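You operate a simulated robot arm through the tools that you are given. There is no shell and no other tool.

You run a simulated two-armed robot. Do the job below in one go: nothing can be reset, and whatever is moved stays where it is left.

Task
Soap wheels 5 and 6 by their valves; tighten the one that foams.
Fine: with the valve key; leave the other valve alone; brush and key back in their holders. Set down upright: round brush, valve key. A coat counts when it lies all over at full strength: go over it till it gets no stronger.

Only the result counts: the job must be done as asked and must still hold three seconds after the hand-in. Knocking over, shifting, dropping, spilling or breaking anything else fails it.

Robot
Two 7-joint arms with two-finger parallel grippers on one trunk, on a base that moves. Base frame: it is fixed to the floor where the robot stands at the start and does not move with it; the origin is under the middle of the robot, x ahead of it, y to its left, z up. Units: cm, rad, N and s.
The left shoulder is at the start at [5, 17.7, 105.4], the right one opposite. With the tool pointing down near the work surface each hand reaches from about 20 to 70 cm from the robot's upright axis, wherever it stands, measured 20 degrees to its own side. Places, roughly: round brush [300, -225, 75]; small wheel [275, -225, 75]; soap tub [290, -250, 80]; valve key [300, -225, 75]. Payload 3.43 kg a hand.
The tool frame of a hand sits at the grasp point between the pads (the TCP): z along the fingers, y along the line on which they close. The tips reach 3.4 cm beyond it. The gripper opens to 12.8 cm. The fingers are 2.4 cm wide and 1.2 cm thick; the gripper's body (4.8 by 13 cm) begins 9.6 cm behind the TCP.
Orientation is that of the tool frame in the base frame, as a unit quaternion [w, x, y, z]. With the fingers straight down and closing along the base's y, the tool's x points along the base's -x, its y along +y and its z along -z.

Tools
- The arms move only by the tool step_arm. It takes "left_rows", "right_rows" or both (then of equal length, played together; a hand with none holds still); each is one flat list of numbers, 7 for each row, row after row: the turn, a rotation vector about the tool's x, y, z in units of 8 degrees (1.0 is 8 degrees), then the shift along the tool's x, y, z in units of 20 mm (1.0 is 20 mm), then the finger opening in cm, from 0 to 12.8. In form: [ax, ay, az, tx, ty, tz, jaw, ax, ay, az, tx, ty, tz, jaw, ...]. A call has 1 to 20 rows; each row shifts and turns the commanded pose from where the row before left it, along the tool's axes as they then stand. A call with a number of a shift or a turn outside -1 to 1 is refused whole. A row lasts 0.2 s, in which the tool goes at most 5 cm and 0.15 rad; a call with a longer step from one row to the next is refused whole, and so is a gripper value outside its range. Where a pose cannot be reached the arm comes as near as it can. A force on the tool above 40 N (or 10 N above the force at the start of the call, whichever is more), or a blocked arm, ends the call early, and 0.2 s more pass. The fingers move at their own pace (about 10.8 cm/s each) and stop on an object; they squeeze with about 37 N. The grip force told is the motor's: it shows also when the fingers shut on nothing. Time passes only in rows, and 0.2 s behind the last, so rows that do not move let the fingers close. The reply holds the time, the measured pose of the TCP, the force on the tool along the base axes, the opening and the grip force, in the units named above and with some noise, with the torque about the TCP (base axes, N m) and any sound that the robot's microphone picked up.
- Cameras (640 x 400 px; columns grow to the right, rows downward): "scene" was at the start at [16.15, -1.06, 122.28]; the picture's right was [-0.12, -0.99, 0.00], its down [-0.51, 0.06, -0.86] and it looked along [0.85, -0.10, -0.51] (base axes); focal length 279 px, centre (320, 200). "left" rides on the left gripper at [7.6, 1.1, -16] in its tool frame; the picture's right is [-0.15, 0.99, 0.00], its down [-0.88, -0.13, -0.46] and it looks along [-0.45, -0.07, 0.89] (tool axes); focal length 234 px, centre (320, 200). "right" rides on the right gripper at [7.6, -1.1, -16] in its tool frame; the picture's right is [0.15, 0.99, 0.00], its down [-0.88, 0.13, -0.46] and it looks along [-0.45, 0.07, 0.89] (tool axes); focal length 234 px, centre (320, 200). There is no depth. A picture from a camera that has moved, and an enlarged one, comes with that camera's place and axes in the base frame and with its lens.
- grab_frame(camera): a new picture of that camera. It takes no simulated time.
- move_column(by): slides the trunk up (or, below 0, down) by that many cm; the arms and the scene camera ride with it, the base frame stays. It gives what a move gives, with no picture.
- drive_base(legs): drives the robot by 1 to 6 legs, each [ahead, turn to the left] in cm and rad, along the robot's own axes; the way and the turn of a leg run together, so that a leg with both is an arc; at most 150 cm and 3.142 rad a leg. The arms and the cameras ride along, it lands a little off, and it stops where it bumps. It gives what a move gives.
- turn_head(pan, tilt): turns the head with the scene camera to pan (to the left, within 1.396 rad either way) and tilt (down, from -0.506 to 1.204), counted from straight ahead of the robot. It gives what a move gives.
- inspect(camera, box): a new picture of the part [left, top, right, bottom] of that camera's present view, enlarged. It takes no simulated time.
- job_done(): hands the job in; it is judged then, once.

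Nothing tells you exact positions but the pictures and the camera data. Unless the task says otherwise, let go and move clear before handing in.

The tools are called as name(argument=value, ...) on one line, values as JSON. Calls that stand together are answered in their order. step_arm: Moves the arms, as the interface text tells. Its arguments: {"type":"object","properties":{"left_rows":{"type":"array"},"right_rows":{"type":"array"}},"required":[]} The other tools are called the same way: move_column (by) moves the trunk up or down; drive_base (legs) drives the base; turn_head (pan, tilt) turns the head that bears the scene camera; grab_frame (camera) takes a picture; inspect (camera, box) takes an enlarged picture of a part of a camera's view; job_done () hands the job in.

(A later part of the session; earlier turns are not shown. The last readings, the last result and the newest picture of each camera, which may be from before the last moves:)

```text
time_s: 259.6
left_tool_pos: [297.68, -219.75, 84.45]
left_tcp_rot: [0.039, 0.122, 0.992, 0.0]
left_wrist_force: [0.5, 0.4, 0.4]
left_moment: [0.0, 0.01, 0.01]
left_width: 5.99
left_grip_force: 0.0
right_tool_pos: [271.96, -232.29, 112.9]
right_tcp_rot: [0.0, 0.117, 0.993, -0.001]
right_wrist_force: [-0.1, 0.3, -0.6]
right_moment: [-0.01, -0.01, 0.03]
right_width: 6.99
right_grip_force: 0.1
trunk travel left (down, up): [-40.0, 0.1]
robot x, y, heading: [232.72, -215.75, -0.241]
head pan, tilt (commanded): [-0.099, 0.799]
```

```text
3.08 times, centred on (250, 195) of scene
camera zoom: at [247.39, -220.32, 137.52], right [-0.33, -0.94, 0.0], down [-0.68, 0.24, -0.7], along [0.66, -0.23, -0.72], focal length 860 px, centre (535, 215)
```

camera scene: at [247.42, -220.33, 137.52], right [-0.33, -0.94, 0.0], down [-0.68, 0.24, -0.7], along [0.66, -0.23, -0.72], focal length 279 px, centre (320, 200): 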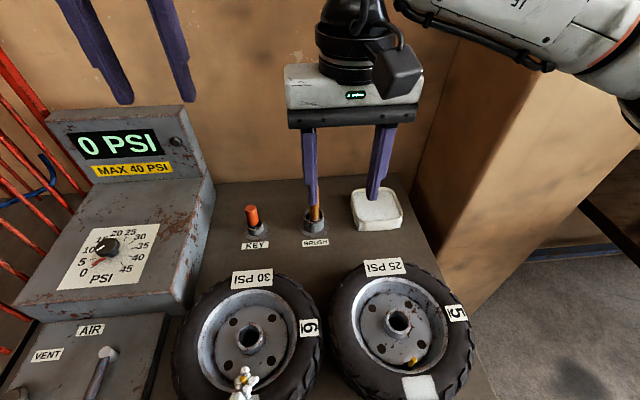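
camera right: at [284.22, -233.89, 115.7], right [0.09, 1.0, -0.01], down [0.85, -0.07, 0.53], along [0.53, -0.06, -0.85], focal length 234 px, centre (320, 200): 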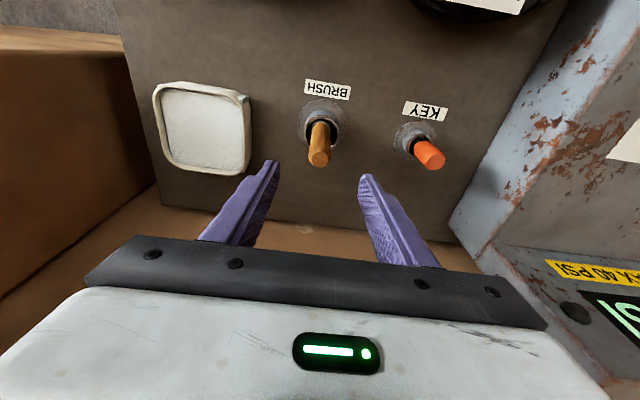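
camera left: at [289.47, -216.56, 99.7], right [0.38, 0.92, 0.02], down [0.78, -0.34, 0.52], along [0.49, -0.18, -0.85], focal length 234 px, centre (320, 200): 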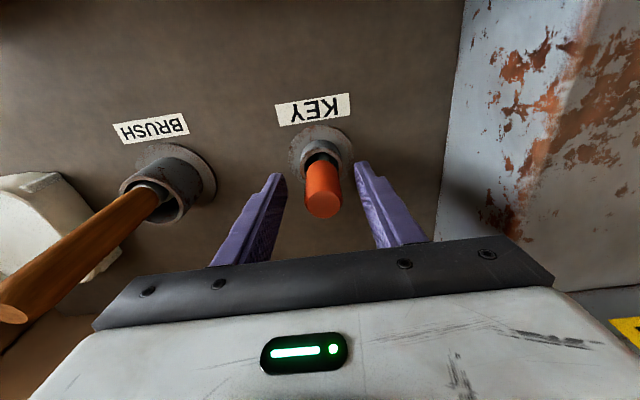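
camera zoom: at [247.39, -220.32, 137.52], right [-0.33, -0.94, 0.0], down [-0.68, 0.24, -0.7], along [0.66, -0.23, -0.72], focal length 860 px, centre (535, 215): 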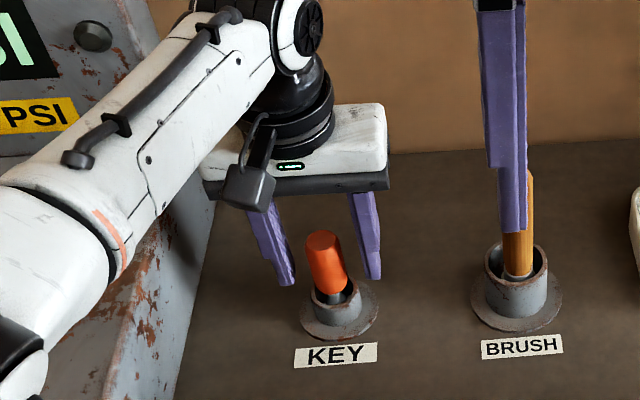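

The fingers are astride the key handle. Closing.

step_arm(left_rows=[0, 0, 0, -0.1, 0.05, 0, 6, 0, 0, 0, 0, 0, 0, 0, 0, 0, 0, 0, 0, 0, 0, 0, 0, 0, 0, 0, 0, 0, 0, 0, 0, 0, 0, 0, 0])

grab_frame(camera="left")

```text
time_s: 260.8
left_tool_pos: [298.07, -219.7, 84.34]
left_tcp_rot: [0.039, 0.122, 0.992, 0.0]
left_wrist_force: [-0.3, 0.6, 0.4]
left_moment: [0.01, 0.03, 0.01]
left_width: 2.74
left_grip_force: 37.2
right_tool_pos: [271.88, -232.29, 112.84]
right_tcp_rot: [0.001, 0.117, 0.993, -0.001]
right_wrist_force: [0.2, 0.3, -0.5]
right_moment: [-0.01, -0.01, 0.01]
right_width: 7.0
right_grip_force: 0.1
trunk travel left (down, up): [-40.0, 0.1]
robot x, y, heading: [232.93, -215.92, -0.241]
head pan, tilt (commanded): [-0.099, 0.799]
```

```text
taken
camera left: at [289.71, -216.53, 99.7], right [0.38, 0.92, 0.02], down [0.78, -0.34, 0.52], along [0.49, -0.18, -0.85], focal length 234 px, centre (320, 200)
```

left: 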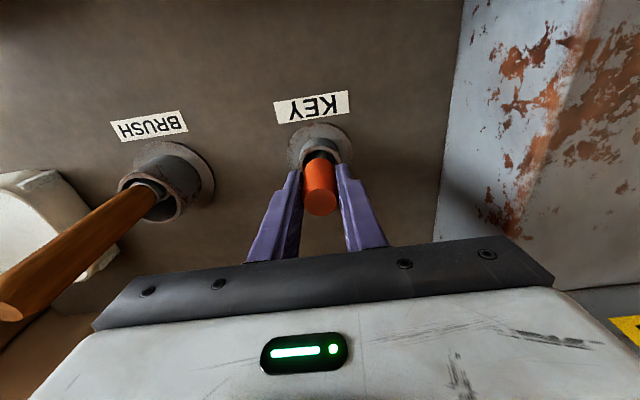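

The key is gripped (2.74 cm, full squeeze); its seat pose is TCP (298.1, -219.7, 84.3). I'll lift it straight up.

step_arm(left_rows=[0, 0, 0, -0.04, 0, -0.5, 0, 0, 0, 0, -0.08, 0, -0.997, 0, 0, 0, 0, -0.08, 0, -0.997, 0, 0, 0, 0, -0.08, 0, -0.997, 0, 0, 0, 0, -0.08, 0, -0.997, 0, 0, 0, 0, -0.08, 0, -0.997, 0, 0, 0, 0, -0.08, 0, -0.997, 0, 0, 0, 0, -0.08, 0, -0.997, 0])

grab_frame(camera="left")

inspect(camera="scene", box=[190, 110, 330, 260])

```text
time_s: 262.6
left_tool_pos: [297.67, -220.01, 99.27]
left_tcp_rot: [0.039, 0.122, 0.992, -0.001]
left_wrist_force: [-0.2, -0.2, -0.2]
left_moment: [0.0, -0.01, -0.01]
left_width: 2.74
left_grip_force: 36.8
right_tool_pos: [271.84, -232.46, 112.85]
right_tcp_rot: [0.0, 0.117, 0.993, -0.001]
right_wrist_force: [0.1, 0.1, 0.2]
right_moment: [-0.01, 0.04, 0.01]
right_width: 7.01
right_grip_force: 0.1
trunk travel left (down, up): [-40.0, 0.1]
robot x, y, heading: [232.88, -215.96, -0.24]
head pan, tilt (commanded): [-0.099, 0.799]
```

```text
taken
camera left: at [289.46, -216.91, 114.68], right [0.38, 0.92, 0.02], down [0.78, -0.34, 0.52], along [0.49, -0.18, -0.85], focal length 234 px, centre (320, 200)
```

left: 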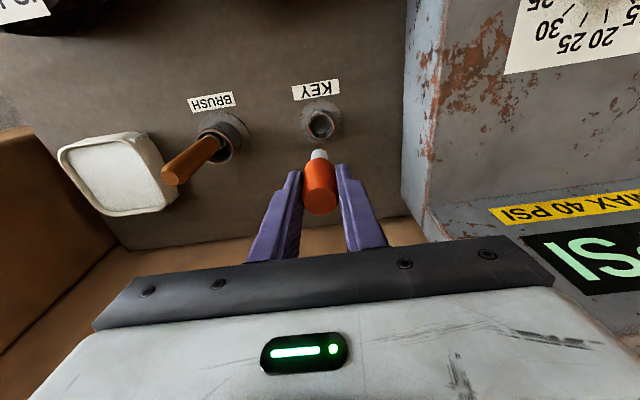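

```text
2.67 times, centred on (260, 185) of scene
camera zoom: at [247.36, -220.31, 137.53], right [-0.33, -0.94, 0.0], down [-0.68, 0.24, -0.7], along [0.66, -0.23, -0.72], focal length 745 px, centre (480, 240)
```

zoom: 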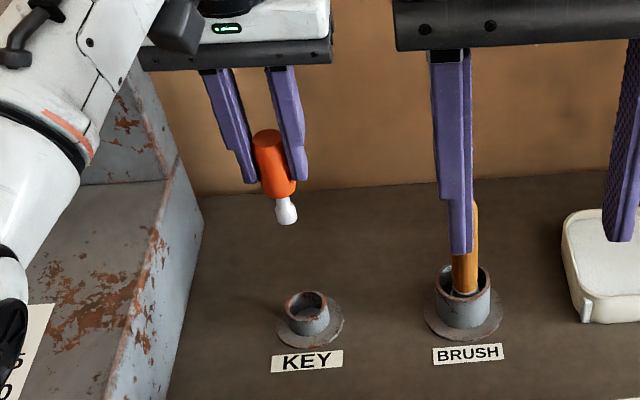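

The key is out: an orange handle with a short metal socket about 7.8 cm below the TCP. I'll move the right hand further away, back the base off, and look at the socket and valve closely.

step_arm(right_rows=[0, 0, 0, 0.2, -0.9, -0.4, 7, 0, 0, 0, 0.2, -0.9, -0.4, 7, 0, 0, 0, 0.2, -0.9, -0.4, 7, 0, 0, 0, 0.2, -0.9, -0.4, 7, 0, 0, 0, 0.2, -0.9, -0.4, 7, 0, 0, 0, 0.2, -0.9, -0.4, 7, 0, 0, 0, 0.2, -0.9, -0.4, 7, 0, 0, 0, 0.2, -0.9, -0.4, 7])

drive_base(legs=[[-13, 0]])

turn_head(pan=0.1, tilt=0.9)

grab_frame(camera="scene")

inspect(camera="left", box=[270, 120, 370, 220])

```text
time_s: 264.4
left_tool_pos: [297.78, -220.03, 99.32]
left_tcp_rot: [0.04, 0.122, 0.992, -0.001]
left_wrist_force: [-0.1, 1.1, -0.2]
left_moment: [0.0, 0.02, -0.01]
left_width: 2.74
left_grip_force: 37.2
right_tool_pos: [265.51, -245.42, 119.3]
right_tcp_rot: [0.0, 0.117, 0.993, 0.0]
right_wrist_force: [-1.1, 0.7, 0.6]
right_moment: [0.01, -0.01, -0.02]
right_width: 6.99
right_grip_force: 0.0
trunk travel left (down, up): [-40.0, 0.1]
robot x, y, heading: [232.82, -215.79, -0.24]
head pan, tilt (commanded): [-0.099, 0.799]
```

```text
time_s: 265.7
left_tool_pos: [285.14, -216.85, 99.38]
left_tcp_rot: [0.039, 0.121, 0.992, 0.0]
left_wrist_force: [-0.1, -1.2, 0.3]
left_moment: [0.02, -0.02, 0.0]
left_width: 2.76
left_grip_force: 36.7
right_tool_pos: [252.93, -242.19, 119.38]
right_tcp_rot: [0.0, 0.117, 0.993, -0.002]
right_wrist_force: [-0.3, 0.1, -0.1]
right_moment: [-0.03, -0.01, 0.02]
right_width: 7.01
right_grip_force: 0.1
trunk travel left (down, up): [-40.0, 0.1]
robot x, y, heading: [220.18, -213.17, -0.238]
head pan, tilt (commanded): [-0.099, 0.799]
```

```text
time_s: 266.4
left_tool_pos: [285.19, -216.73, 99.26]
left_tcp_rot: [0.039, 0.122, 0.992, 0.0]
left_wrist_force: [0.0, 0.3, -0.6]
left_moment: [-0.01, 0.02, 0.01]
left_width: 2.74
left_grip_force: 37.3
right_tool_pos: [252.99, -242.31, 119.38]
right_tcp_rot: [0.0, 0.116, 0.993, -0.002]
right_wrist_force: [0.5, -0.7, 0.0]
right_moment: [-0.01, 0.0, -0.02]
right_width: 7.02
right_grip_force: 0.0
trunk travel left (down, up): [-40.0, 0.1]
robot x, y, heading: [220.22, -212.79, -0.242]
head pan, tilt (commanded): [0.099, 0.901]
```

```text
taken
camera scene: at [234.76, -215.6, 136.73], right [-0.14, -0.99, 0.0], down [-0.78, 0.11, -0.62], along [0.62, -0.09, -0.78], focal length 279 px, centre (320, 200)
```

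scene: 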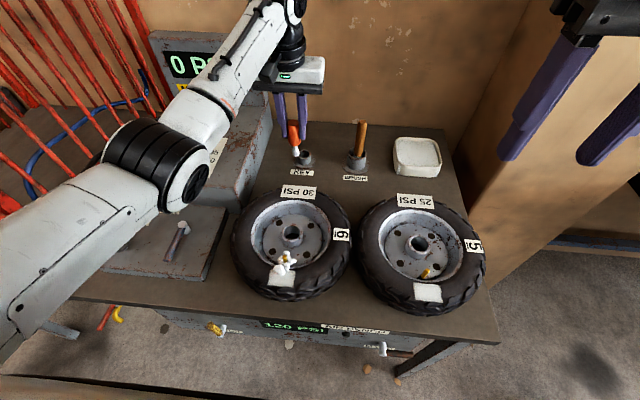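

```text
4.00 times, centred on (320, 170) of left
camera zoom: at [276.97, -213.76, 114.62], right [0.38, 0.92, 0.02], down [0.79, -0.33, 0.52], along [0.49, -0.18, -0.85], focal length 937 px, centre (320, 320)
```

zoom: 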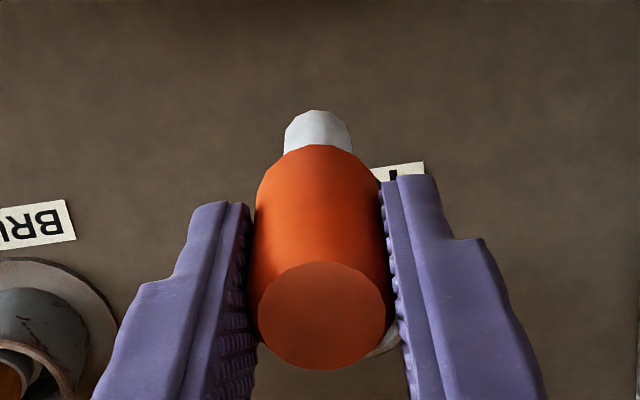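

Now I'll carry the key over to valve 6, hovering above the foam.

step_arm(left_rows=[0, 0, 0, 0.93, -0.0485, -0.073, 0, 0, 0, 0, 0.93, -0.0485, -0.073, 0, 0, 0, 0, 0.93, -0.0485, -0.073, 0, 0, 0, 0, 0.93, -0.0485, -0.073, 0, 0, 0, 0, 0.93, -0.0485, -0.073, 0, 0, 0, 0, 0.93, -0.0485, -0.073, 0, 0, 0, 0, 0.93, -0.0485, -0.073, 0, 0, 0, 0, 0.93, -0.0485, -0.073, 0, 0, 0, 0, 0.93, -0.0485, -0.073, 0, 0, 0, 0, 0.93, -0.0485, -0.073, 0, 0, 0, 0, 0.93, -0.0485, -0.073, 0, 0, 0, 0, 0.93, -0.0485, -0.073, 0, 0, 0, 0, 0.93, -0.0485, -0.073, 0])

grab_frame(camera="scene")

inspect(camera="scene", box=[230, 180, 350, 290])

inspect(camera="left", box=[250, 80, 390, 200])

```text
time_s: 269.2
left_tool_pos: [261.47, -212.05, 99.22]
left_tcp_rot: [0.04, 0.121, 0.992, -0.001]
left_wrist_force: [-0.8, 0.2, -0.4]
left_moment: [0.02, 0.03, 0.0]
left_width: 2.75
left_grip_force: 37.0
right_tool_pos: [253.02, -242.3, 119.27]
right_tcp_rot: [0.001, 0.116, 0.993, -0.001]
right_wrist_force: [-0.3, 0.3, -0.3]
right_moment: [0.01, -0.02, 0.01]
right_width: 7.03
right_grip_force: 0.1
trunk travel left (down, up): [-40.0, 0.1]
robot x, y, heading: [220.05, -212.87, -0.238]
head pan, tilt (commanded): [0.099, 0.901]
```

```text
taken
camera scene: at [234.72, -215.58, 136.74], right [-0.14, -0.99, 0.0], down [-0.78, 0.11, -0.62], along [0.62, -0.09, -0.78], focal length 279 px, centre (320, 200)
```

scene: 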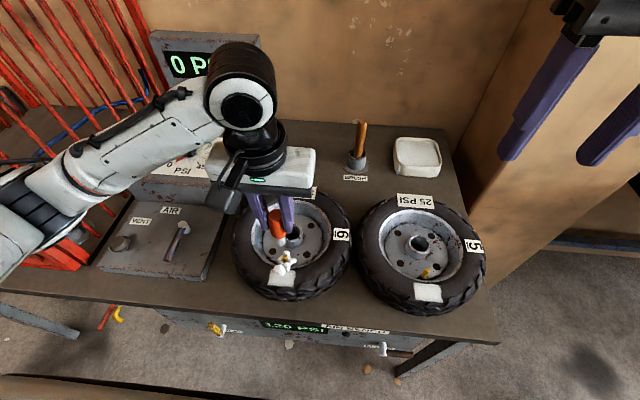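

```text
3.64 times, centred on (290, 235) of scene
camera zoom: at [234.72, -215.58, 136.74], right [-0.14, -0.99, 0.0], down [-0.78, 0.11, -0.62], along [0.62, -0.09, -0.78], focal length 1016 px, centre (429, 73)
```

zoom: 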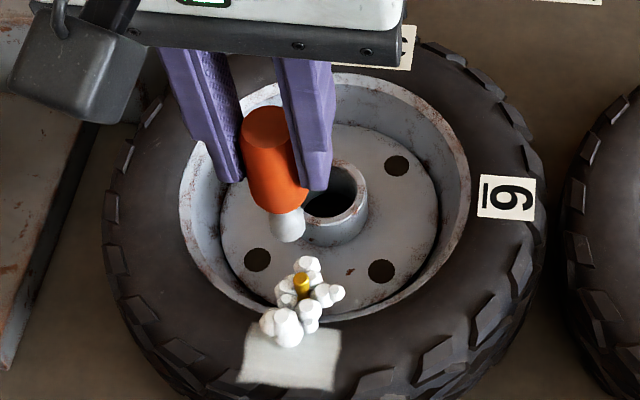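

```text
3.33 times, centred on (320, 140) of left
camera zoom: at [253.14, -208.93, 114.6], right [0.38, 0.92, 0.02], down [0.79, -0.33, 0.52], along [0.49, -0.18, -0.85], focal length 781 px, centre (320, 400)
```

zoom: 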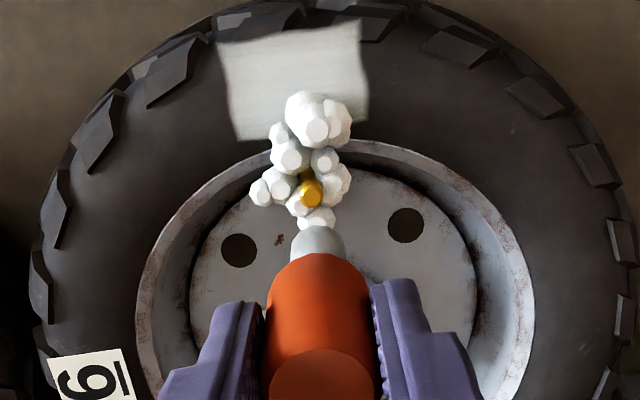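

The socket is right above valve 6's stem. Before engaging I'll wind the wrist about 60° counter-clockwise to gain turning range for tightening (clockwise from above).

step_arm(left_rows=[-0.078, 0, -0.997, 0, 0, 0, 0, -0.078, 0, -0.997, 0, 0, 0, 0, -0.078, 0, -0.997, 0, 0, 0, 0, -0.078, 0, -0.997, 0, 0, 0, 0, -0.078, 0, -0.997, 0, 0, 0, 0, -0.078, 0, -0.997, 0, 0, 0, 0, -0.078, 0, -0.997, 0, 0, 0, 0, -0.078, 0, -0.997, 0, 0, 0, 0])

inspect(camera="scene", box=[210, 160, 370, 290])

grab_frame(camera="left")

```text
time_s: 271.1
left_tool_pos: [261.37, -212.22, 99.41]
left_tcp_rot: [0.038, -0.425, 0.904, 0.02]
left_wrist_force: [-0.7, 0.1, -0.3]
left_moment: [-0.01, -0.04, 0.04]
left_width: 2.74
left_grip_force: 37.1
right_tool_pos: [253.05, -242.24, 119.34]
right_tcp_rot: [0.0, 0.117, 0.993, -0.002]
right_wrist_force: [0.3, 0.2, -0.6]
right_moment: [0.01, 0.04, 0.0]
right_width: 7.01
right_grip_force: 0.0
trunk travel left (down, up): [-40.0, 0.1]
robot x, y, heading: [220.3, -212.96, -0.239]
head pan, tilt (commanded): [0.099, 0.901]
```

```text
3.08 times, centred on (290, 225) of scene
camera zoom: at [234.75, -215.6, 136.73], right [-0.14, -0.99, 0.0], down [-0.78, 0.11, -0.62], along [0.62, -0.09, -0.78], focal length 860 px, centre (412, 123)
```

zoom: 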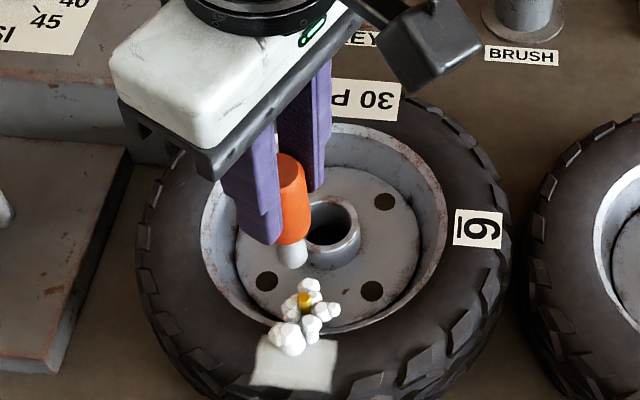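

```text
taken
camera left: at [254.88, -218.4, 114.62], right [-0.67, 0.74, 0.02], down [0.64, 0.56, 0.53], along [0.38, 0.36, -0.85], focal length 234 px, centre (320, 200)
```

left: 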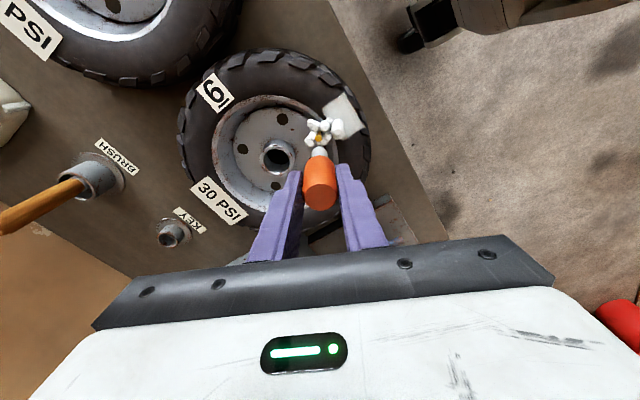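

The wrist turned freely and the key is still centred above the stem. I'll lower it now.

step_arm(left_rows=[0, 0, 0, 0.078, 0, 0.997, 0, 0, 0, 0, 0.078, 0, 0.997, 0, 0, 0, 0, 0, 0, 0, 0])

inspect(camera="scene", box=[240, 200, 340, 290])

inspect(camera="left", box=[260, 90, 380, 200])

```text
time_s: 271.9
left_tool_pos: [261.42, -212.28, 95.48]
left_tcp_rot: [0.039, -0.423, 0.905, 0.019]
left_wrist_force: [0.3, 0.1, 0.2]
left_moment: [-0.02, 0.01, -0.02]
left_width: 2.74
left_grip_force: 37.4
right_tool_pos: [253.03, -242.19, 119.33]
right_tcp_rot: [0.0, 0.117, 0.993, -0.001]
right_wrist_force: [0.2, 0.3, 0.0]
right_moment: [-0.02, -0.04, 0.04]
right_width: 7.0
right_grip_force: 0.0
trunk travel left (down, up): [-40.0, 0.1]
robot x, y, heading: [220.2, -213.07, -0.238]
head pan, tilt (commanded): [0.099, 0.901]
```

```text
4.44 times, centred on (290, 245) of scene
camera zoom: at [234.74, -215.6, 136.73], right [-0.14, -0.99, 0.0], down [-0.78, 0.11, -0.62], along [0.62, -0.09, -0.78], focal length 1242 px, centre (453, 0)
```

zoom: 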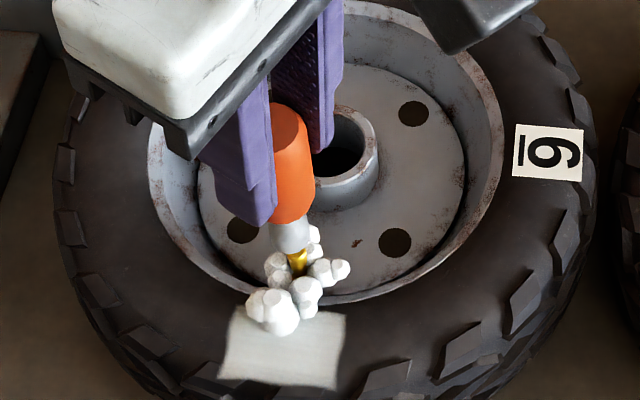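

```text
3.64 times, centred on (320, 145) of left
camera zoom: at [254.88, -218.36, 110.71], right [-0.67, 0.75, 0.02], down [0.64, 0.56, 0.53], along [0.39, 0.36, -0.85], focal length 852 px, centre (320, 400)
```

zoom: 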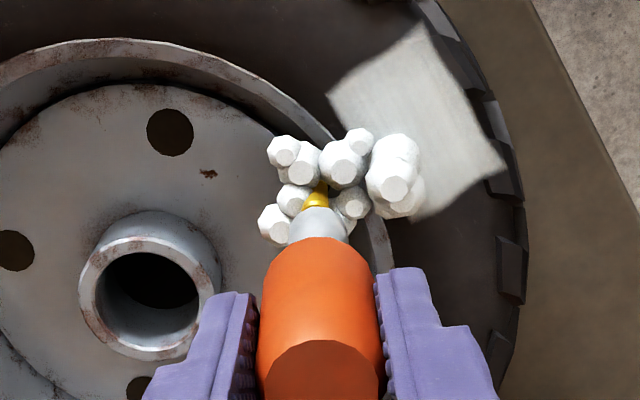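

step_arm(left_rows=[0, 0, 0, 0.039, 0, 0.5, 0, 0, 0, 0, 0.02, 0, 0.25, 0])

step_arm(left_rows=[0, 0, 0, 0.012, 0, 0.15, 0])

inspect(camera="left", box=[270, 90, 370, 180])

inspect(camera="scene", box=[250, 210, 330, 280])

```text
time_s: 272.4
left_tool_pos: [261.34, -212.28, 93.88]
left_tcp_rot: [0.038, -0.422, 0.905, 0.019]
left_wrist_force: [-1.1, 0.5, -0.5]
left_moment: [-0.01, -0.02, 0.01]
left_width: 2.73
left_grip_force: 36.6
right_tool_pos: [252.95, -242.16, 119.3]
right_tcp_rot: [0.0, 0.116, 0.993, -0.001]
right_wrist_force: [0.6, -0.5, -1.0]
right_moment: [0.02, 0.02, 0.0]
right_width: 6.99
right_grip_force: 0.1
trunk travel left (down, up): [-40.0, 0.1]
robot x, y, heading: [220.12, -213.12, -0.238]
head pan, tilt (commanded): [0.099, 0.901]
```

```text
time_s: 272.9
left_tool_pos: [261.29, -212.23, 93.57]
left_tcp_rot: [0.038, -0.423, 0.905, 0.02]
left_wrist_force: [0.6, 1.6, -1.5]
left_moment: [0.01, 0.0, 0.01]
left_width: 2.72
left_grip_force: 37.0
right_tool_pos: [253.07, -242.19, 119.26]
right_tcp_rot: [0.0, 0.117, 0.993, -0.001]
right_wrist_force: [0.2, 0.0, 0.3]
right_moment: [-0.03, 0.02, -0.04]
right_width: 7.01
right_grip_force: 0.1
trunk travel left (down, up): [-40.0, 0.1]
robot x, y, heading: [220.52, -212.79, -0.236]
head pan, tilt (commanded): [0.099, 0.901]
```

```text
4.44 times, centred on (320, 135) of left
camera zoom: at [254.81, -218.38, 108.84], right [-0.67, 0.75, 0.02], down [0.64, 0.56, 0.53], along [0.39, 0.36, -0.85], focal length 1041 px, centre (320, 489)
```

zoom: 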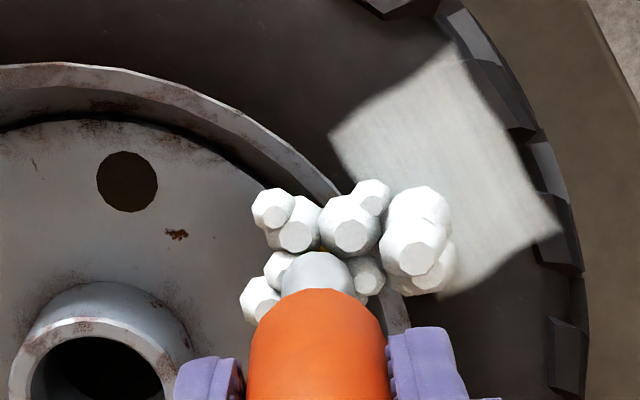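

```text
5.71 times, centred on (290, 245) of scene
camera zoom: at [234.75, -215.59, 136.73], right [-0.14, -0.99, 0.0], down [-0.78, 0.11, -0.62], along [0.62, -0.09, -0.78], focal length 1596 px, centre (491, -57)
```

zoom: 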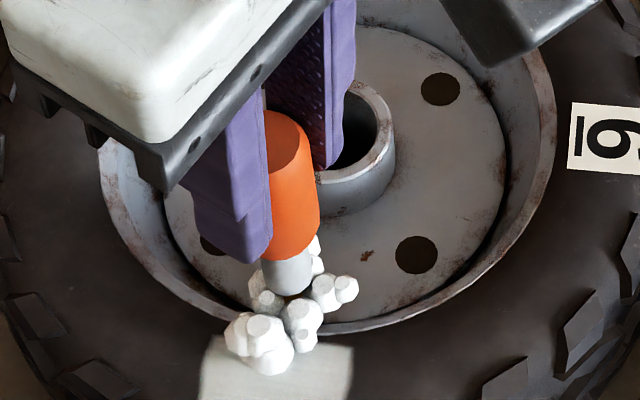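

step_arm(left_rows=[0, 0, 0, 0.012, 0, 0.15, 0])

step_arm(left_rows=[0, 0, 0, 0.012, 0, 0.15, 0])

step_arm(left_rows=[0, 0, 0, 0.012, 0, 0.15, 0])

```text
time_s: 273.2
left_tool_pos: [261.31, -212.3, 93.29]
left_tcp_rot: [0.038, -0.422, 0.906, 0.019]
left_wrist_force: [1.5, 0.0, -0.4]
left_moment: [0.01, 0.02, 0.02]
left_width: 2.74
left_grip_force: 37.1
right_tool_pos: [253.06, -242.22, 119.3]
right_tcp_rot: [0.0, 0.116, 0.993, -0.001]
right_wrist_force: [0.8, 1.2, -0.6]
right_moment: [-0.01, -0.01, -0.01]
right_width: 7.01
right_grip_force: 0.0
trunk travel left (down, up): [-40.0, 0.1]
robot x, y, heading: [220.2, -212.74, -0.241]
head pan, tilt (commanded): [0.099, 0.901]
```

```text
time_s: 273.6
left_tool_pos: [261.28, -212.27, 93.13]
left_tcp_rot: [0.039, -0.423, 0.905, 0.018]
left_wrist_force: [-1.9, 1.7, 14.0]
left_moment: [0.17, 0.27, 0.04]
left_width: 2.76
left_grip_force: 37.0
right_tool_pos: [252.97, -242.18, 119.38]
right_tcp_rot: [0.002, 0.116, 0.993, -0.001]
right_wrist_force: [-0.2, 1.0, -0.6]
right_moment: [-0.01, -0.01, -0.02]
right_width: 6.99
right_grip_force: 0.1
trunk travel left (down, up): [-40.0, 0.1]
robot x, y, heading: [219.89, -212.55, -0.239]
head pan, tilt (commanded): [0.099, 0.901]
```

```text
time_s: 274.1
left_tool_pos: [261.36, -212.29, 93.0]
left_tcp_rot: [0.04, -0.423, 0.905, 0.017]
left_wrist_force: [-0.9, 3.0, 28.1]
left_moment: [-0.06, -0.27, -0.07]
left_width: 2.76
left_grip_force: 37.3
right_tool_pos: [252.75, -242.29, 119.45]
right_tcp_rot: [0.001, 0.117, 0.993, -0.001]
right_wrist_force: [-0.1, 0.1, -0.1]
right_moment: [-0.03, 0.01, 0.0]
right_width: 6.98
right_grip_force: 0.1
trunk travel left (down, up): [-40.0, 0.1]
robot x, y, heading: [220.18, -212.65, -0.242]
head pan, tilt (commanded): [0.099, 0.901]
```

The key has met the stem. I'll ease to a light pressure and start turning clockwise, watching the torque.

step_arm(left_rows=[0, 0, 0, -0.008, 0, -0.1, 0, 0.078, 0, 0.997, 0, 0, 0, 0, 0.078, 0, 0.997, 0, 0, 0, 0])

inspect(camera="scene", box=[250, 210, 330, 280])

inspect(camera="left", box=[270, 90, 370, 180])

```text
time_s: 274.9
left_tool_pos: [261.38, -212.16, 92.98]
left_tcp_rot: [0.04, -0.291, 0.956, 0.015]
left_wrist_force: [-0.9, 0.3, 15.9]
left_moment: [0.05, 0.07, -0.03]
left_width: 2.75
left_grip_force: 36.6
right_tool_pos: [252.92, -242.26, 119.4]
right_tcp_rot: [0.001, 0.117, 0.993, -0.001]
right_wrist_force: [0.4, -0.7, 0.2]
right_moment: [0.01, 0.02, 0.03]
right_width: 7.02
right_grip_force: 0.1
trunk travel left (down, up): [-40.0, 0.1]
robot x, y, heading: [220.18, -213.03, -0.24]
head pan, tilt (commanded): [0.099, 0.901]
```

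```text
5.71 times, centred on (290, 245) of scene
camera zoom: at [234.62, -215.6, 136.75], right [-0.14, -0.99, 0.0], down [-0.78, 0.11, -0.62], along [0.62, -0.09, -0.78], focal length 1596 px, centre (491, -57)
```

zoom: 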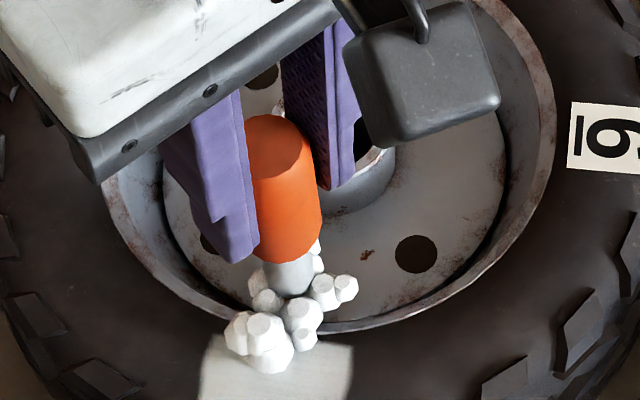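

```text
4.44 times, centred on (320, 135) of left
camera zoom: at [253.41, -216.32, 108.14], right [-0.43, 0.9, 0.02], down [0.77, 0.36, 0.53], along [0.47, 0.24, -0.85], focal length 1041 px, centre (320, 489)
```

zoom: 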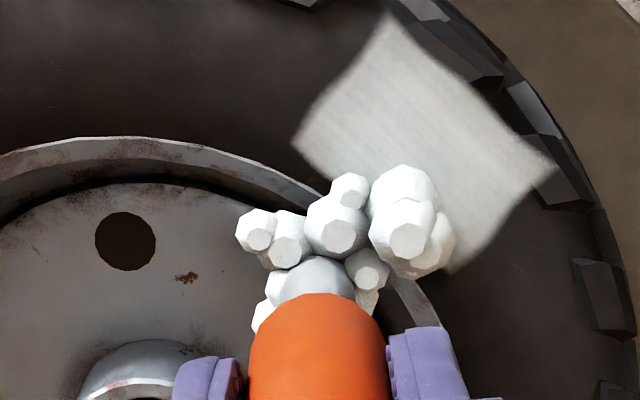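

Turning smoothly with little torque so far. Continuing clockwise.

step_arm(left_rows=[0.078, 0, 0.997, 0, 0, 0, 0, 0.078, 0, 0.997, 0, 0, 0, 0, 0.078, 0, 0.997, 0, 0, 0, 0, 0.078, 0, 0.997, 0, 0, 0, 0, 0.078, 0, 0.997, 0, 0, 0, 0, 0.078, 0, 0.997, 0, 0, 0, 0])

step_arm(left_rows=[0.078, 0, 0.997, 0, 0, 0, 0, 0.078, 0, 0.997, 0, 0, 0, 0, 0.078, 0, 0.997, 0, 0, 0, 0, 0.078, 0, 0.997, 0, 0, 0, 0])

inspect(camera="scene", box=[240, 200, 340, 290])

grab_frame(camera="left")

```text
time_s: 276.2
left_tool_pos: [261.36, -212.2, 92.9]
left_tcp_rot: [0.039, 0.123, 0.992, -0.001]
left_wrist_force: [0.7, 1.2, 12.0]
left_moment: [0.11, -0.04, -0.02]
left_width: 2.76
left_grip_force: 36.8
right_tool_pos: [252.95, -242.14, 119.35]
right_tcp_rot: [0.001, 0.117, 0.993, -0.001]
right_wrist_force: [-0.6, 0.6, -0.1]
right_moment: [-0.01, 0.0, 0.01]
right_width: 7.0
right_grip_force: 0.0
trunk travel left (down, up): [-40.0, 0.1]
robot x, y, heading: [220.32, -213.15, -0.239]
head pan, tilt (commanded): [0.099, 0.901]
```

```text
time_s: 277.2
left_tool_pos: [261.38, -212.28, 92.9]
left_tcp_rot: [0.036, 0.392, 0.919, -0.01]
left_wrist_force: [1.0, 2.9, 7.4]
left_moment: [0.21, -0.05, 0.02]
left_width: 2.75
left_grip_force: 36.8
right_tool_pos: [252.9, -242.22, 119.33]
right_tcp_rot: [0.001, 0.116, 0.993, -0.001]
right_wrist_force: [0.2, 0.6, -0.1]
right_moment: [0.03, 0.03, 0.0]
right_width: 6.99
right_grip_force: 0.1
trunk travel left (down, up): [-40.0, 0.1]
robot x, y, heading: [220.5, -212.82, -0.238]
head pan, tilt (commanded): [0.099, 0.901]
```

```text
4.44 times, centred on (290, 245) of scene
camera zoom: at [234.69, -215.57, 136.74], right [-0.14, -0.99, 0.0], down [-0.78, 0.11, -0.62], along [0.62, -0.09, -0.78], focal length 1242 px, centre (453, 0)
```

zoom: 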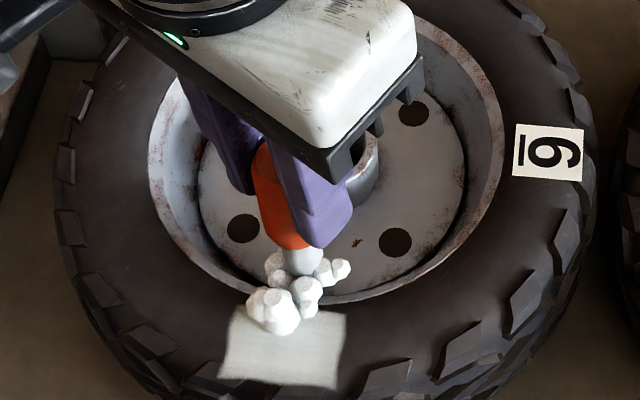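

```text
taken
camera left: at [256.05, -205.25, 108.24], right [0.81, 0.58, 0.02], down [0.49, -0.7, 0.52], along [0.31, -0.41, -0.86], focal length 234 px, centre (320, 200)
```

left: 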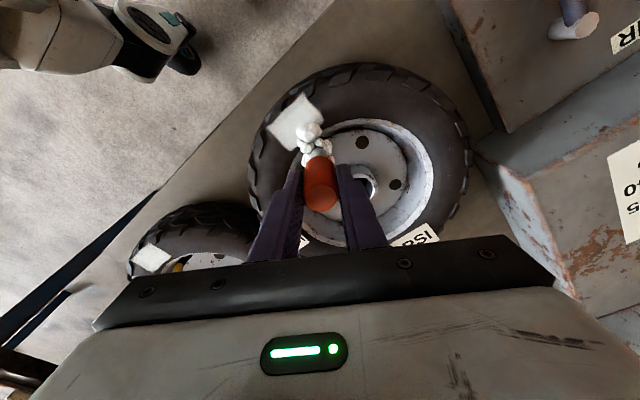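

About 96° turned; the pressing force is falling, as if the stem is screwing down. I'll follow it down slightly and keep turning.

step_arm(left_rows=[0.078, 0, 0.997, 0, 0, 0.02, 0, 0.078, 0, 0.997, 0, 0, 0.02, 0, 0.078, 0, 0.997, 0, 0, 0.02, 0, 0.078, 0, 0.997, 0, 0, 0.02, 0])

step_arm(left_rows=[0.078, 0, 0.997, 0, 0, 0, 0, 0.078, 0, 0.997, 0, 0, 0, 0, 0.078, 0, 0.997, 0, 0, 0, 0, 0.078, 0, 0.997, 0, 0, 0, 0])

inspect(camera="scene", box=[240, 200, 340, 290])

```text
time_s: 278.2
left_tool_pos: [261.37, -212.23, 92.96]
left_tcp_rot: [0.029, 0.629, 0.776, -0.021]
left_wrist_force: [2.5, 1.4, 6.0]
left_moment: [0.15, -0.17, -0.01]
left_width: 2.74
left_grip_force: 37.1
right_tool_pos: [252.91, -242.34, 119.22]
right_tcp_rot: [0.001, 0.118, 0.993, -0.001]
right_wrist_force: [-0.5, -0.7, 0.3]
right_moment: [-0.02, -0.02, 0.0]
right_width: 6.99
right_grip_force: 0.1
trunk travel left (down, up): [-40.0, 0.1]
robot x, y, heading: [220.19, -212.87, -0.24]
head pan, tilt (commanded): [0.099, 0.901]
```

```text
time_s: 279.2
left_tool_pos: [261.41, -212.07, 92.94]
left_tcp_rot: [0.022, 0.82, 0.572, -0.028]
left_wrist_force: [2.1, 4.7, 17.5]
left_moment: [0.39, -0.11, 0.05]
left_width: 2.75
left_grip_force: 37.1
right_tool_pos: [252.84, -242.2, 119.3]
right_tcp_rot: [0.001, 0.116, 0.993, -0.001]
right_wrist_force: [0.1, 0.2, -0.1]
right_moment: [-0.03, 0.03, -0.04]
right_width: 7.01
right_grip_force: 0.0
trunk travel left (down, up): [-40.0, 0.1]
robot x, y, heading: [219.84, -213.01, -0.239]
head pan, tilt (commanded): [0.099, 0.901]
```

```text
4.44 times, centred on (290, 245) of scene
camera zoom: at [234.63, -215.55, 136.76], right [-0.14, -0.99, 0.0], down [-0.78, 0.11, -0.62], along [0.62, -0.09, -0.78], focal length 1242 px, centre (453, 0)
```

zoom: 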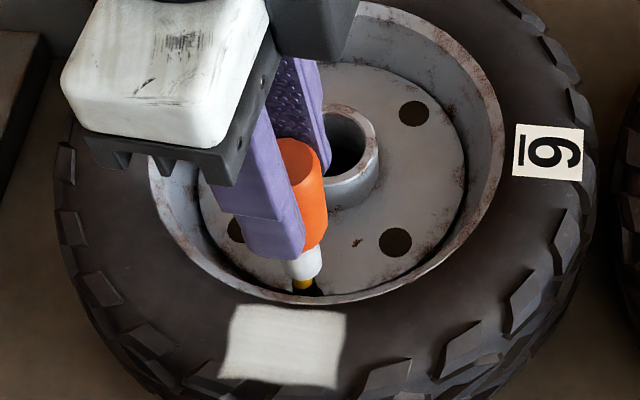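

The foam has vanished after about 160° of turning, so the leak is shut. I'll add a small margin while watching for the torque to rise.

step_arm(left_rows=[0.078, 0, 0.997, 0, 0, 0, 0, 0.078, 0, 0.997, 0, 0, 0, 0])

inspect(camera="scene", box=[250, 210, 330, 280])

grab_frame(camera="left")

```text
time_s: 279.9
left_tool_pos: [261.36, -212.09, 92.87]
left_tcp_rot: [0.015, 0.891, 0.453, -0.03]
left_wrist_force: [2.6, 4.3, 20.5]
left_moment: [0.41, -0.24, -0.01]
left_width: 2.76
left_grip_force: 37.1
right_tool_pos: [252.94, -242.26, 119.38]
right_tcp_rot: [0.001, 0.116, 0.993, 0.0]
right_wrist_force: [-0.4, 0.4, 0.6]
right_moment: [0.01, 0.01, -0.02]
right_width: 6.97
right_grip_force: 0.1
trunk travel left (down, up): [-40.0, 0.1]
robot x, y, heading: [220.59, -212.84, -0.244]
head pan, tilt (commanded): [0.099, 0.901]
```

```text
5.71 times, centred on (290, 245) of scene
camera zoom: at [234.62, -215.54, 136.76], right [-0.14, -0.99, 0.0], down [-0.78, 0.11, -0.62], along [0.62, -0.09, -0.78], focal length 1596 px, centre (491, -57)
```

zoom: 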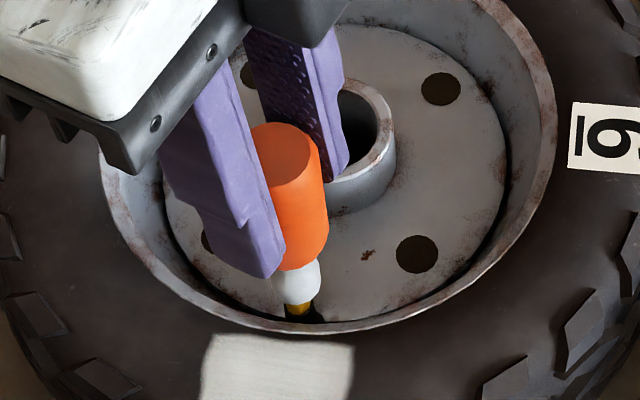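

```text
taken
camera left: at [267.4, -205.8, 108.21], right [0.71, -0.7, 0.01], down [-0.6, -0.61, 0.51], along [-0.36, -0.37, -0.86], focal length 234 px, centre (320, 200)
```

left: 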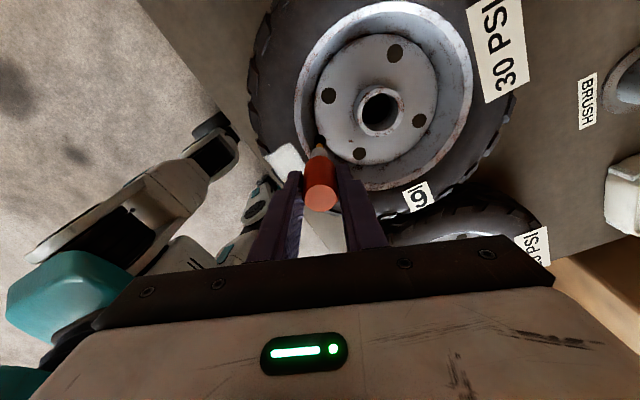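

Foam gone and no abnormal torque after about 176° in total, so the valve is tightened. I'll lift the key straight off, then unwind the wrist in the air.

step_arm(left_rows=[0, 0, 0, -0.039, 0, -0.5, 0, 0, 0, 0, -0.078, 0, -0.997, 0, 0, 0, 0, -0.078, 0, -0.997, 0, 0, 0, 0, -0.078, 0, -0.997, 0, 0, 0, 0, -0.078, 0, -0.997, 0])

step_arm(left_rows=[-0.078, 0, -0.997, 0, 0, 0, 0, -0.078, 0, -0.997, 0, 0, 0, 0, -0.078, 0, -0.997, 0, 0, 0, 0, -0.078, 0, -0.997, 0, 0, 0, 0, -0.078, 0, -0.997, 0, 0, 0, 0, -0.078, 0, -0.997, 0, 0, 0, 0, -0.078, 0, -0.997, 0, 0, 0, 0, -0.078, 0, -0.997, 0, 0, 0, 0, -0.078, 0, -0.997, 0, 0, 0, 0, -0.078, 0, -0.997, 0, 0, 0, 0, -0.078, 0, -0.997, 0, 0, 0, 0, -0.078, 0, -0.997, 0, 0, 0, 0, -0.078, 0, -0.997, 0, 0, 0, 0, -0.078, 0, -0.997, 0, 0, 0, 0])

inspect(camera="scene", box=[220, 160, 360, 290])

grab_frame(camera="left")

```text
time_s: 281.1
left_tool_pos: [261.45, -212.41, 101.88]
left_tcp_rot: [0.014, 0.89, 0.454, -0.032]
left_wrist_force: [-0.2, 0.1, -0.6]
left_moment: [-0.02, 0.0, -0.02]
left_width: 2.73
left_grip_force: 36.8
right_tool_pos: [253.06, -242.31, 119.19]
right_tcp_rot: [0.0, 0.117, 0.993, -0.001]
right_wrist_force: [-0.3, 0.0, 0.2]
right_moment: [0.04, 0.0, 0.01]
right_width: 7.0
right_grip_force: 0.1
trunk travel left (down, up): [-40.0, 0.1]
robot x, y, heading: [220.37, -212.71, -0.241]
head pan, tilt (commanded): [0.099, 0.901]
```

```text
time_s: 284.1
left_tool_pos: [261.45, -212.32, 101.72]
left_tcp_rot: [0.039, 0.12, 0.992, 0.0]
left_wrist_force: [-0.7, -0.1, 0.3]
left_moment: [-0.02, 0.0, 0.03]
left_width: 2.77
left_grip_force: 37.4
right_tool_pos: [253.04, -242.29, 119.36]
right_tcp_rot: [-0.001, 0.117, 0.993, -0.001]
right_wrist_force: [0.2, 0.1, 0.2]
right_moment: [0.02, 0.03, 0.01]
right_width: 7.0
right_grip_force: 0.1
trunk travel left (down, up): [-40.0, 0.1]
robot x, y, heading: [220.42, -212.84, -0.242]
head pan, tilt (commanded): [0.099, 0.901]
```

```text
3.08 times, centred on (290, 225) of scene
camera zoom: at [234.74, -215.6, 136.73], right [-0.14, -0.99, 0.0], down [-0.78, 0.11, -0.62], along [0.62, -0.09, -0.78], focal length 860 px, centre (412, 123)
```

zoom: 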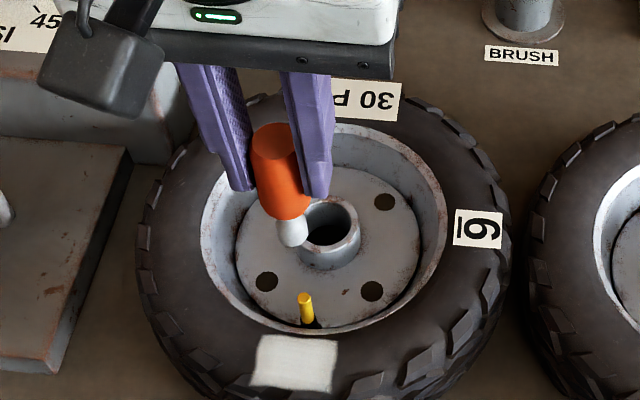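

```text
taken
camera left: at [253.1, -209.21, 117.02], right [0.38, 0.93, 0.02], down [0.79, -0.33, 0.52], along [0.49, -0.18, -0.85], focal length 234 px, centre (320, 200)
```

left: 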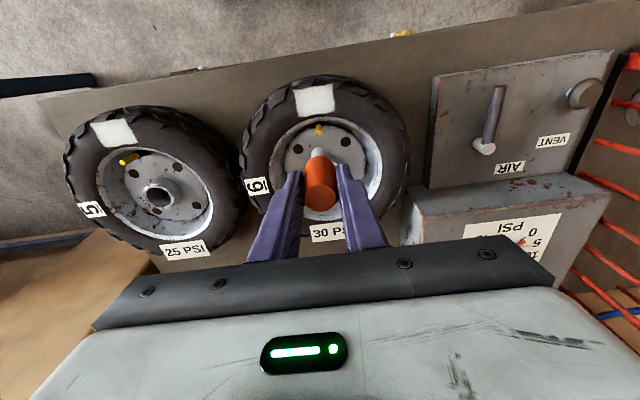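

The foam stays gone and the key came off cleanly. With the foam out of the way, I'll check both coats closely from the left camera.

inspect(camera="left", box=[280, 70, 350, 130])

inspect(camera="left", box=[80, 105, 150, 165])

inspect(camera="scene", box=[255, 250, 325, 300])

inspect(camera="scene", box=[395, 265, 465, 315])

```text
6.67 times, centred on (315, 100) of left
camera zoom: at [253.1, -209.21, 117.02], right [0.38, 0.93, 0.02], down [0.79, -0.33, 0.52], along [0.49, -0.18, -0.85], focal length 1561 px, centre (353, 867)
```

zoom: 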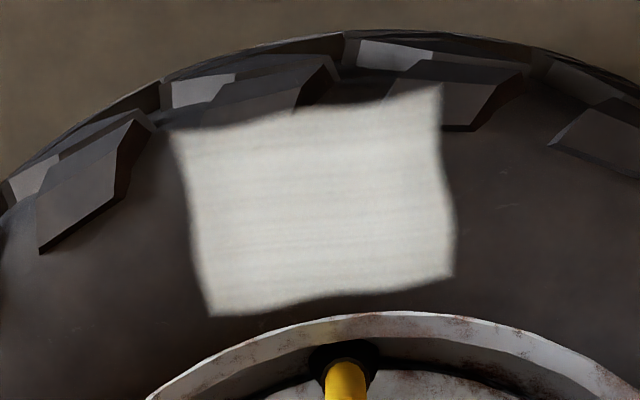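

```text
6.67 times, centred on (115, 135) of left
camera zoom: at [253.1, -209.21, 117.02], right [0.38, 0.93, 0.02], down [0.79, -0.33, 0.52], along [0.49, -0.18, -0.85], focal length 1561 px, centre (1687, 633)
```

zoom: 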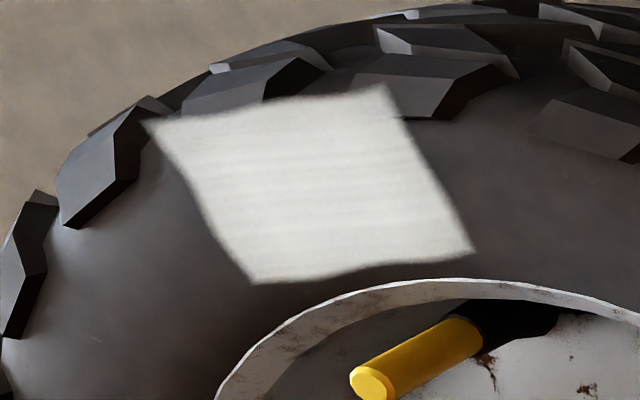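

```text
8.00 times, centred on (290, 275) of scene
camera zoom: at [234.74, -215.6, 136.73], right [-0.14, -0.99, 0.0], down [-0.78, 0.11, -0.62], along [0.62, -0.09, -0.78], focal length 2235 px, centre (560, -400)
```

zoom: 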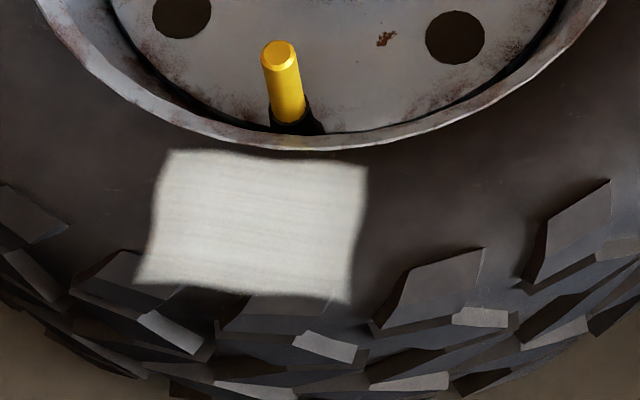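

```text
8.00 times, centred on (430, 290) of scene
camera zoom: at [234.74, -215.6, 136.73], right [-0.14, -0.99, 0.0], down [-0.78, 0.11, -0.62], along [0.62, -0.09, -0.78], focal length 2235 px, centre (-560, -520)
```

zoom: 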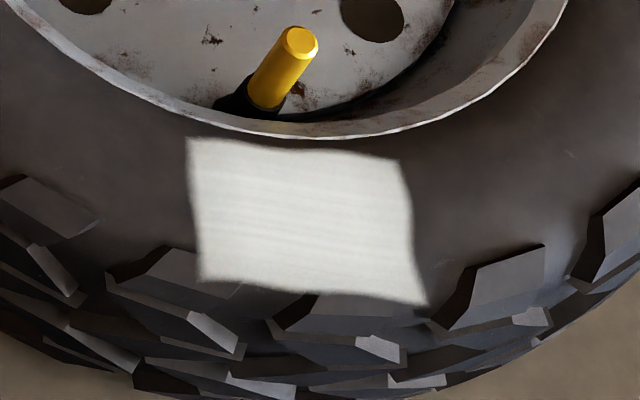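

Both coats are now evenly opaque to their edges, differing only by lighting. Next the key goes back: drive forward and carry it over its holder.

drive_base(legs=[[12.5, 0]])

turn_head(pan=-0.1, tilt=0.8)

grab_frame(camera="scene")

```text
time_s: 285.3
left_tool_pos: [273.3, -215.08, 101.66]
left_tcp_rot: [0.039, 0.12, 0.992, 0.0]
left_wrist_force: [-0.6, 0.4, -1.3]
left_moment: [-0.01, 0.05, -0.02]
left_width: 2.77
left_grip_force: 36.7
right_tool_pos: [265.0, -245.12, 119.31]
right_tcp_rot: [0.0, 0.116, 0.993, -0.001]
right_wrist_force: [-0.1, -0.1, 0.5]
right_moment: [0.01, 0.07, 0.0]
right_width: 6.99
right_grip_force: 0.0
trunk travel left (down, up): [-40.0, 0.1]
robot x, y, heading: [232.49, -215.9, -0.236]
head pan, tilt (commanded): [0.099, 0.901]
```

```text
time_s: 286.0
left_tool_pos: [273.21, -215.07, 101.79]
left_tcp_rot: [0.04, 0.121, 0.992, -0.001]
left_wrist_force: [-1.0, -0.1, 0.1]
left_moment: [0.04, 0.01, 0.0]
left_width: 2.77
left_grip_force: 36.9
right_tool_pos: [264.85, -244.97, 119.44]
right_tcp_rot: [0.0, 0.116, 0.993, -0.002]
right_wrist_force: [-0.2, -0.1, 0.3]
right_moment: [-0.01, -0.01, 0.01]
right_width: 6.99
right_grip_force: 0.0
trunk travel left (down, up): [-40.0, 0.1]
robot x, y, heading: [232.07, -215.49, -0.236]
head pan, tilt (commanded): [-0.099, 0.799]
```

```text
taken
camera scene: at [246.73, -220.08, 137.52], right [-0.33, -0.94, 0.0], down [-0.68, 0.24, -0.7], along [0.66, -0.23, -0.72], focal length 279 px, centre (320, 200)
```

scene: 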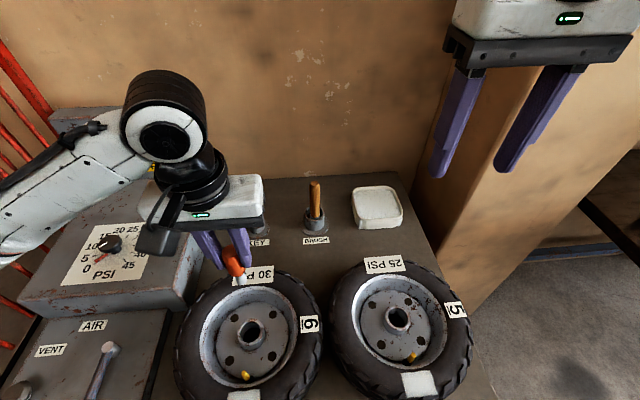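

drive_base(legs=[[0.7, 0]])

step_arm(left_rows=[0, 0, 0, -0.931, 0.053, 0.18, 0, 0, 0, 0, -0.931, 0.053, 0.18, 0, 0, 0, 0, -0.931, 0.053, 0.18, 0, 0, 0, 0, -0.931, 0.053, 0.18, 0, 0, 0, 0, -0.931, 0.053, 0.18, 0, 0, 0, 0, -0.931, 0.053, 0.18, 0, 0, 0, 0, -0.931, 0.053, 0.18, 0, 0, 0, 0, -0.931, 0.053, 0.18, 0, 0, 0, 0, -0.931, 0.053, 0.18, 0, 0, 0, 0, -0.931, 0.053, 0.18, 0, 0, 0, 0, -0.931, 0.053, 0.18, 0, 0, 0, 0, -0.931, 0.053, 0.18, 0, 0, 0, 0, -0.931, 0.053, 0.18, 0])

grab_frame(camera="left")

inspect(camera="scene", box=[190, 110, 330, 260])

```text
time_s: 286.8
left_tool_pos: [273.89, -215.36, 101.65]
left_tcp_rot: [0.038, 0.121, 0.992, 0.0]
left_wrist_force: [0.2, 0.4, -0.5]
left_moment: [0.0, 0.04, -0.02]
left_width: 2.8
left_grip_force: 37.0
right_tool_pos: [265.53, -245.3, 119.32]
right_tcp_rot: [0.0, 0.116, 0.993, -0.001]
right_wrist_force: [0.2, 0.1, 0.8]
right_moment: [0.02, 0.0, 0.03]
right_width: 7.01
right_grip_force: 0.0
trunk travel left (down, up): [-40.0, 0.1]
robot x, y, heading: [232.52, -215.53, -0.236]
head pan, tilt (commanded): [-0.099, 0.799]
```

```text
time_s: 289.6
left_tool_pos: [298.17, -219.97, 98.89]
left_tcp_rot: [0.038, 0.122, 0.992, 0.0]
left_wrist_force: [-0.2, -0.8, -0.4]
left_moment: [-0.04, 0.0, 0.03]
left_width: 2.77
left_grip_force: 36.8
right_tool_pos: [265.63, -245.26, 119.2]
right_tcp_rot: [0.001, 0.115, 0.993, 0.0]
right_wrist_force: [-0.6, -0.2, 0.2]
right_moment: [0.0, 0.0, -0.03]
right_width: 6.98
right_grip_force: 0.1
trunk travel left (down, up): [-40.0, 0.1]
robot x, y, heading: [232.53, -216.14, -0.238]
head pan, tilt (commanded): [-0.099, 0.799]
```

```text
taken
camera left: at [289.82, -216.83, 114.12], right [0.38, 0.92, 0.02], down [0.79, -0.33, 0.52], along [0.49, -0.18, -0.85], focal length 234 px, centre (320, 200)
```

left: 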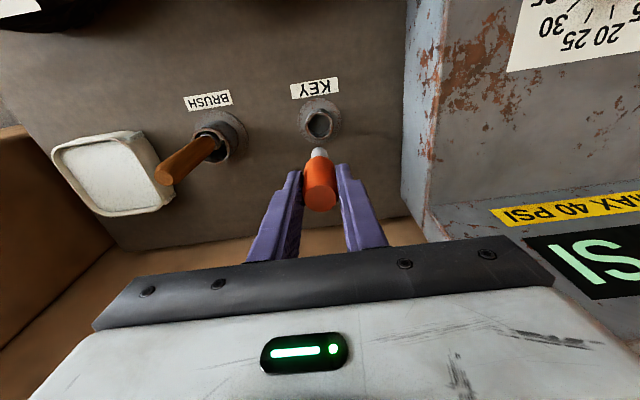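

```text
2.67 times, centred on (260, 185) of scene
camera zoom: at [247.4, -220.29, 137.52], right [-0.33, -0.94, 0.0], down [-0.68, 0.24, -0.7], along [0.66, -0.23, -0.72], focal length 745 px, centre (480, 240)
```

zoom: 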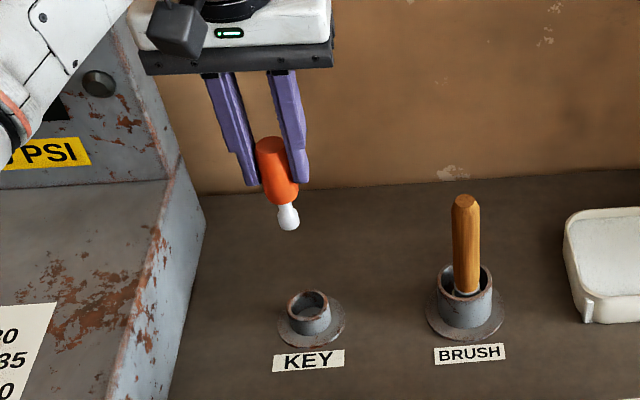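

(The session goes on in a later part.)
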